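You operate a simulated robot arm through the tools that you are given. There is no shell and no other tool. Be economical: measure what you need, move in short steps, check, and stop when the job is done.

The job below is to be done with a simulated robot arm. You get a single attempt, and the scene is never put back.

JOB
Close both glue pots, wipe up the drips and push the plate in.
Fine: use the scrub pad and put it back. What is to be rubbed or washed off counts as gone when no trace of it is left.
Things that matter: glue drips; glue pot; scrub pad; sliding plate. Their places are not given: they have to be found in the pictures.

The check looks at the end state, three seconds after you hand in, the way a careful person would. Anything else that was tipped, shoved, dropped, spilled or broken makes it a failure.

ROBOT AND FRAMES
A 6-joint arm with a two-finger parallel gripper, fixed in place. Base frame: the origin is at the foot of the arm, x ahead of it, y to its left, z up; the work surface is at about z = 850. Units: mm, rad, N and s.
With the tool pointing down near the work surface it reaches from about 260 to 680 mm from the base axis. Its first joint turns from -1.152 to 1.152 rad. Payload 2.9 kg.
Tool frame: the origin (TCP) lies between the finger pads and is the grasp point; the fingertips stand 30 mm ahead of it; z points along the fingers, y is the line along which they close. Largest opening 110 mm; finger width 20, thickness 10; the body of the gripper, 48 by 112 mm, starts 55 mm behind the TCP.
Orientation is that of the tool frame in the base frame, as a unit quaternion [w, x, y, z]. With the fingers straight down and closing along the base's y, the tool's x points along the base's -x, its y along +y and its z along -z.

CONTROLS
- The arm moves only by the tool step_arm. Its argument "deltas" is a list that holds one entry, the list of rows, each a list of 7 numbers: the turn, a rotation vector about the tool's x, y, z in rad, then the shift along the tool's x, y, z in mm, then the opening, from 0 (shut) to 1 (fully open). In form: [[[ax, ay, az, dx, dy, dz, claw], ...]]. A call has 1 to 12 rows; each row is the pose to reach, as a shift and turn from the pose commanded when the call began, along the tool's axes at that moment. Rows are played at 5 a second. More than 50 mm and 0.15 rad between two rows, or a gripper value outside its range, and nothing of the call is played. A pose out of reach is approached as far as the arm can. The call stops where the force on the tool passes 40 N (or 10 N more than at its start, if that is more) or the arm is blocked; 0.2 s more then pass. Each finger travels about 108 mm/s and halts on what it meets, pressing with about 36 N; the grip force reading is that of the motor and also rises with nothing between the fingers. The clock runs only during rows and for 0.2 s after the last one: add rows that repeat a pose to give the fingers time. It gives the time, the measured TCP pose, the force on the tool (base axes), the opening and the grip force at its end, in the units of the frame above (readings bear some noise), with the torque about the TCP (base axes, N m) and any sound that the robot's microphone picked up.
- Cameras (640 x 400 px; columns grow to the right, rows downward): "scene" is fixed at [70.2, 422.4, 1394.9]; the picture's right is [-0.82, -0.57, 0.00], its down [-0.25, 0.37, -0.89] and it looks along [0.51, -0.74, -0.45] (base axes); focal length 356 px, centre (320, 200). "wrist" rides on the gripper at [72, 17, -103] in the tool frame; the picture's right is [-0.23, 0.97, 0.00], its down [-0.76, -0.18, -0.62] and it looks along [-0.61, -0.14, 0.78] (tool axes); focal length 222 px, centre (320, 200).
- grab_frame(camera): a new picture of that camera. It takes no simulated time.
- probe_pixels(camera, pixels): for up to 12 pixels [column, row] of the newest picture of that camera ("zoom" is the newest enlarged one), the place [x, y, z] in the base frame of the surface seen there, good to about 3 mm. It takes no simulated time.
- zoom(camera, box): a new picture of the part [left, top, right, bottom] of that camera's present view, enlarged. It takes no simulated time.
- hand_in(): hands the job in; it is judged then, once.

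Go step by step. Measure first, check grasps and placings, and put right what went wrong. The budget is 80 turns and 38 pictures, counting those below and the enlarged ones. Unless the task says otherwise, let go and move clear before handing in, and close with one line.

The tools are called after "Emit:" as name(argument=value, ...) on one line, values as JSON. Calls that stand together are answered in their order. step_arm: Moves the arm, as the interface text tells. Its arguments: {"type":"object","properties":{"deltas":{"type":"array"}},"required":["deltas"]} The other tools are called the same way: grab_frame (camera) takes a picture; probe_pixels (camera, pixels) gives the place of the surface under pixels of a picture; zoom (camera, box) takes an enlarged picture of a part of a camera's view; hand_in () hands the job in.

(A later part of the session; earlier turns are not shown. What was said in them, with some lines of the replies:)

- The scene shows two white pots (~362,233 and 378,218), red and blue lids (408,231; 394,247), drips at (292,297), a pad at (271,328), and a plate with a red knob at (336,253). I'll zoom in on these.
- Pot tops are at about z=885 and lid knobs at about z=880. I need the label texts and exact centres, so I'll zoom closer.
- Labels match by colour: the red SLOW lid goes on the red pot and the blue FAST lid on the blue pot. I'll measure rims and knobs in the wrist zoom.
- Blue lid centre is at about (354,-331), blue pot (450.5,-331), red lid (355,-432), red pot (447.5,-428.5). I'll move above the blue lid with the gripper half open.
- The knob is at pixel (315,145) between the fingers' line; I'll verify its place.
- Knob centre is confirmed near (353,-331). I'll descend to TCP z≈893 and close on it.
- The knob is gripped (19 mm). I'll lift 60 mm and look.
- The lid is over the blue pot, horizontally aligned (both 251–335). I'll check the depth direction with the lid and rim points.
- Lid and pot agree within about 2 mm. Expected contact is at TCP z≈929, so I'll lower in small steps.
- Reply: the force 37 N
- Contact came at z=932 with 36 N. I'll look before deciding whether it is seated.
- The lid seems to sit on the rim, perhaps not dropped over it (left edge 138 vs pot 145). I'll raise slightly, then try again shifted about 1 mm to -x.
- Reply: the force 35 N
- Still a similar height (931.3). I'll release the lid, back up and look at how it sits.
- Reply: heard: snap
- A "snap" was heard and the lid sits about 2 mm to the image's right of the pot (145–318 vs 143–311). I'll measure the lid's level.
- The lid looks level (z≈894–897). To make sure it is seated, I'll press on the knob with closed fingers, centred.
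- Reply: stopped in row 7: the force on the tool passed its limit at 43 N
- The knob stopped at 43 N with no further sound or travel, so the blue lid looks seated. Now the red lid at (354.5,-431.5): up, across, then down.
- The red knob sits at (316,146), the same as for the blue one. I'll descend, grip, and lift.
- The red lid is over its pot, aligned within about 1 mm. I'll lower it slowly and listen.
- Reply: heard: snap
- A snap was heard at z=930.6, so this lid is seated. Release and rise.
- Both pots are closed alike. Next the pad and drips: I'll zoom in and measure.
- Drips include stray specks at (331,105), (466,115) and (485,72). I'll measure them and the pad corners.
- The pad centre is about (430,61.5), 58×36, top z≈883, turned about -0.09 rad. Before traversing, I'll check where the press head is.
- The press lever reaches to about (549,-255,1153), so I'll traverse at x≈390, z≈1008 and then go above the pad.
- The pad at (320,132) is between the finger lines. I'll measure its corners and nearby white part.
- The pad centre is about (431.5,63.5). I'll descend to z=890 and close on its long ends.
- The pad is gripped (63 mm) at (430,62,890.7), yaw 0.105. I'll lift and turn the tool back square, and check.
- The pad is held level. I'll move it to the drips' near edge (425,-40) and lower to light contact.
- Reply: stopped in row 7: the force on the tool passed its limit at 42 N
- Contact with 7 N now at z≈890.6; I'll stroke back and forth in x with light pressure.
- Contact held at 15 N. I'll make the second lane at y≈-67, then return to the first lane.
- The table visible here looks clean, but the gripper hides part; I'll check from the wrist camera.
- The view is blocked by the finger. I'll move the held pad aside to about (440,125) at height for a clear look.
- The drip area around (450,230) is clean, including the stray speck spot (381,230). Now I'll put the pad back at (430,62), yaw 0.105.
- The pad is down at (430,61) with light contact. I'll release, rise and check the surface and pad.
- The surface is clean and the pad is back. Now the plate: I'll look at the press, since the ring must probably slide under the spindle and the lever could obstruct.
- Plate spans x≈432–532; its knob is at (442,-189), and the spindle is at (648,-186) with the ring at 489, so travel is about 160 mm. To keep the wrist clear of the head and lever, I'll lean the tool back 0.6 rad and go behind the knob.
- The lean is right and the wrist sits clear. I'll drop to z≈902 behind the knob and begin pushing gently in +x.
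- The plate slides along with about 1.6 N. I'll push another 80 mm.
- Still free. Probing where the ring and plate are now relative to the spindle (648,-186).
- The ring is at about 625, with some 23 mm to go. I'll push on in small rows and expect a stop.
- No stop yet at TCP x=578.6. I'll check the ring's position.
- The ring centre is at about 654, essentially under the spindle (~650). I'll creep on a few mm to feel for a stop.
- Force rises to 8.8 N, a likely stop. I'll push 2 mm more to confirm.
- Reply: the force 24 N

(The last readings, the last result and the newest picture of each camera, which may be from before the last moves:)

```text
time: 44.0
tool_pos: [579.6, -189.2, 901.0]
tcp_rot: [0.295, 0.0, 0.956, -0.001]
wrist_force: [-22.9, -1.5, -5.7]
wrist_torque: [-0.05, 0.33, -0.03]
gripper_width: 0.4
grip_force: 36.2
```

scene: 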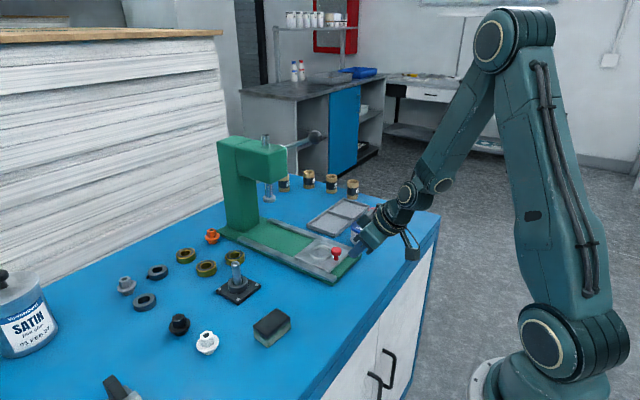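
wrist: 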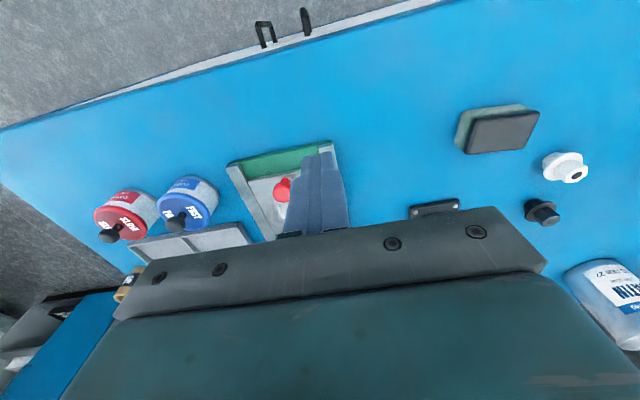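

Firm stop (23 N, no travel): the plate is fully in. I'll back off and rise.

Emit:
step_arm(deltas=[[[0, 0, 0, 12, 0, -8, 0], [0, 0, 0, 49.5, 0, -33.9, 0], [0, 0, 0, 57, 0, -75, 0], [0, 0, 0, 65, 0, -117, 0], [0, 0, 0, 95, 0, -140, 0], [0, 0, 0, 95, 0, -140, 0]]])

Emit:
grab_frame(camera="scene")

Emit:
zoom(camera="scene", box=[210, 180, 400, 345])

```text
time: 45.4
tool_pos: [425.6, -189.3, 964.0]
tcp_rot: [0.299, 0.0, 0.954, -0.002]
wrist_force: [0.6, 0.4, -1.1]
wrist_torque: [-0.01, 0.01, -0.02]
gripper_width: 0.0
grip_force: 35.8
```

```text
8 pictures are left
```

scene: 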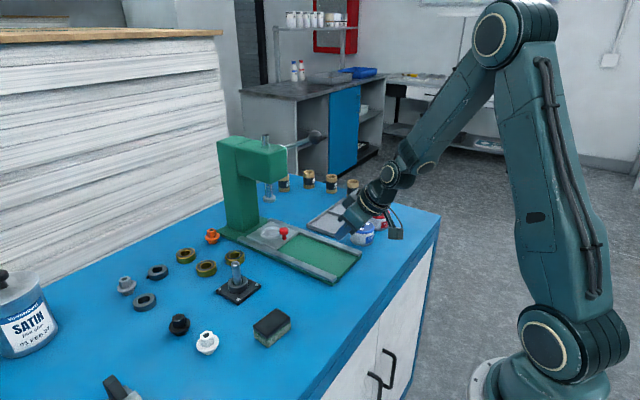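

```text
2.42 times, centred on (305, 262) of scene
```

zoom: 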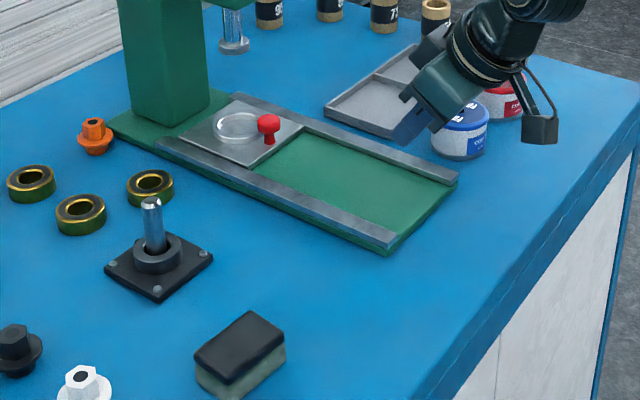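

The plate stayed in, the pad is in place and the pots are closed. One close look at the drip area for traces.

Emit:
zoom(camera="scene", box=[270, 270, 350, 320])

```text
8.00 times, centred on (310, 295) of scene
```

zoom: 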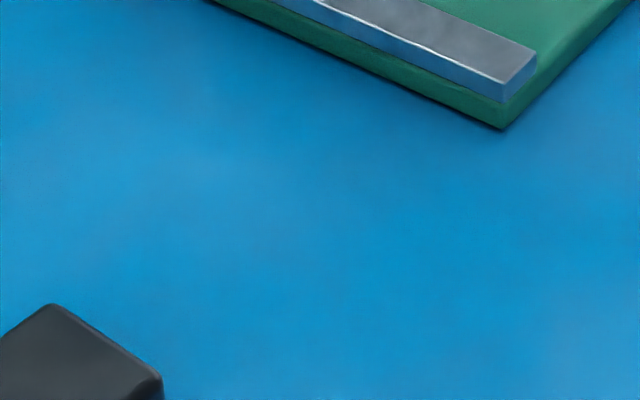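

No dot shapes are visible, but there is a faint unevenness near (250,180). I'll check closer with the wrist camera, squaring the tool above that area.

Emit:
step_arm(deltas=[[[0, 0.12, 0, 0, 40, -5, 0], [0, 0.24, 0, 0, 80, -10, 0], [0, 0.36, 0, 0, 120, -15, 0], [0, 0.48, 0, 0, 160, -15, 0], [0, 0.6, 0, 0, 195, -15, 0], [0, 0.6, 0, 0, 195, -15, 0]]])

Emit:
zoom(camera="wrist", box=[150, 60, 350, 210])

```text
time: 46.8
tool_pos: [416.6, 7.4, 976.6]
tcp_rot: [0.003, -0.001, 1.0, -0.002]
wrist_force: [0.5, -0.7, -0.1]
wrist_torque: [0.0, 0.0, 0.03]
gripper_width: 0.2
grip_force: 35.9
```

```text
2.67 times, centred on (250, 135) of wrist
```

zoom: 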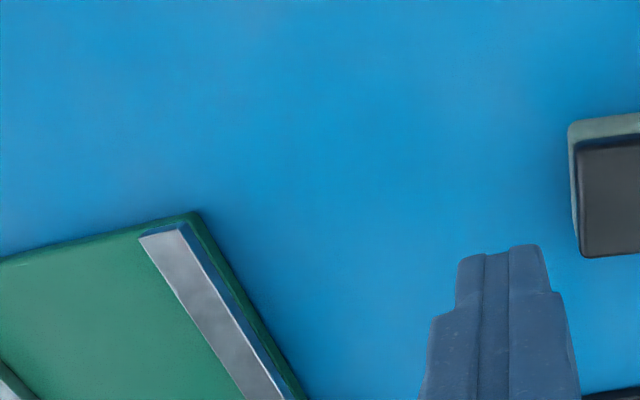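

The wrist view shows clean blue between the rail and the pad, and the gripper is empty and clear of everything. Handing in.

Emit:
hand_in()

```text
The job is handed in.
```

Both glue pots are closed with their matching lids, the drips are wiped up, the scrub pad is back in its place, and the plate is pushed in to its stop; the job is handed in.
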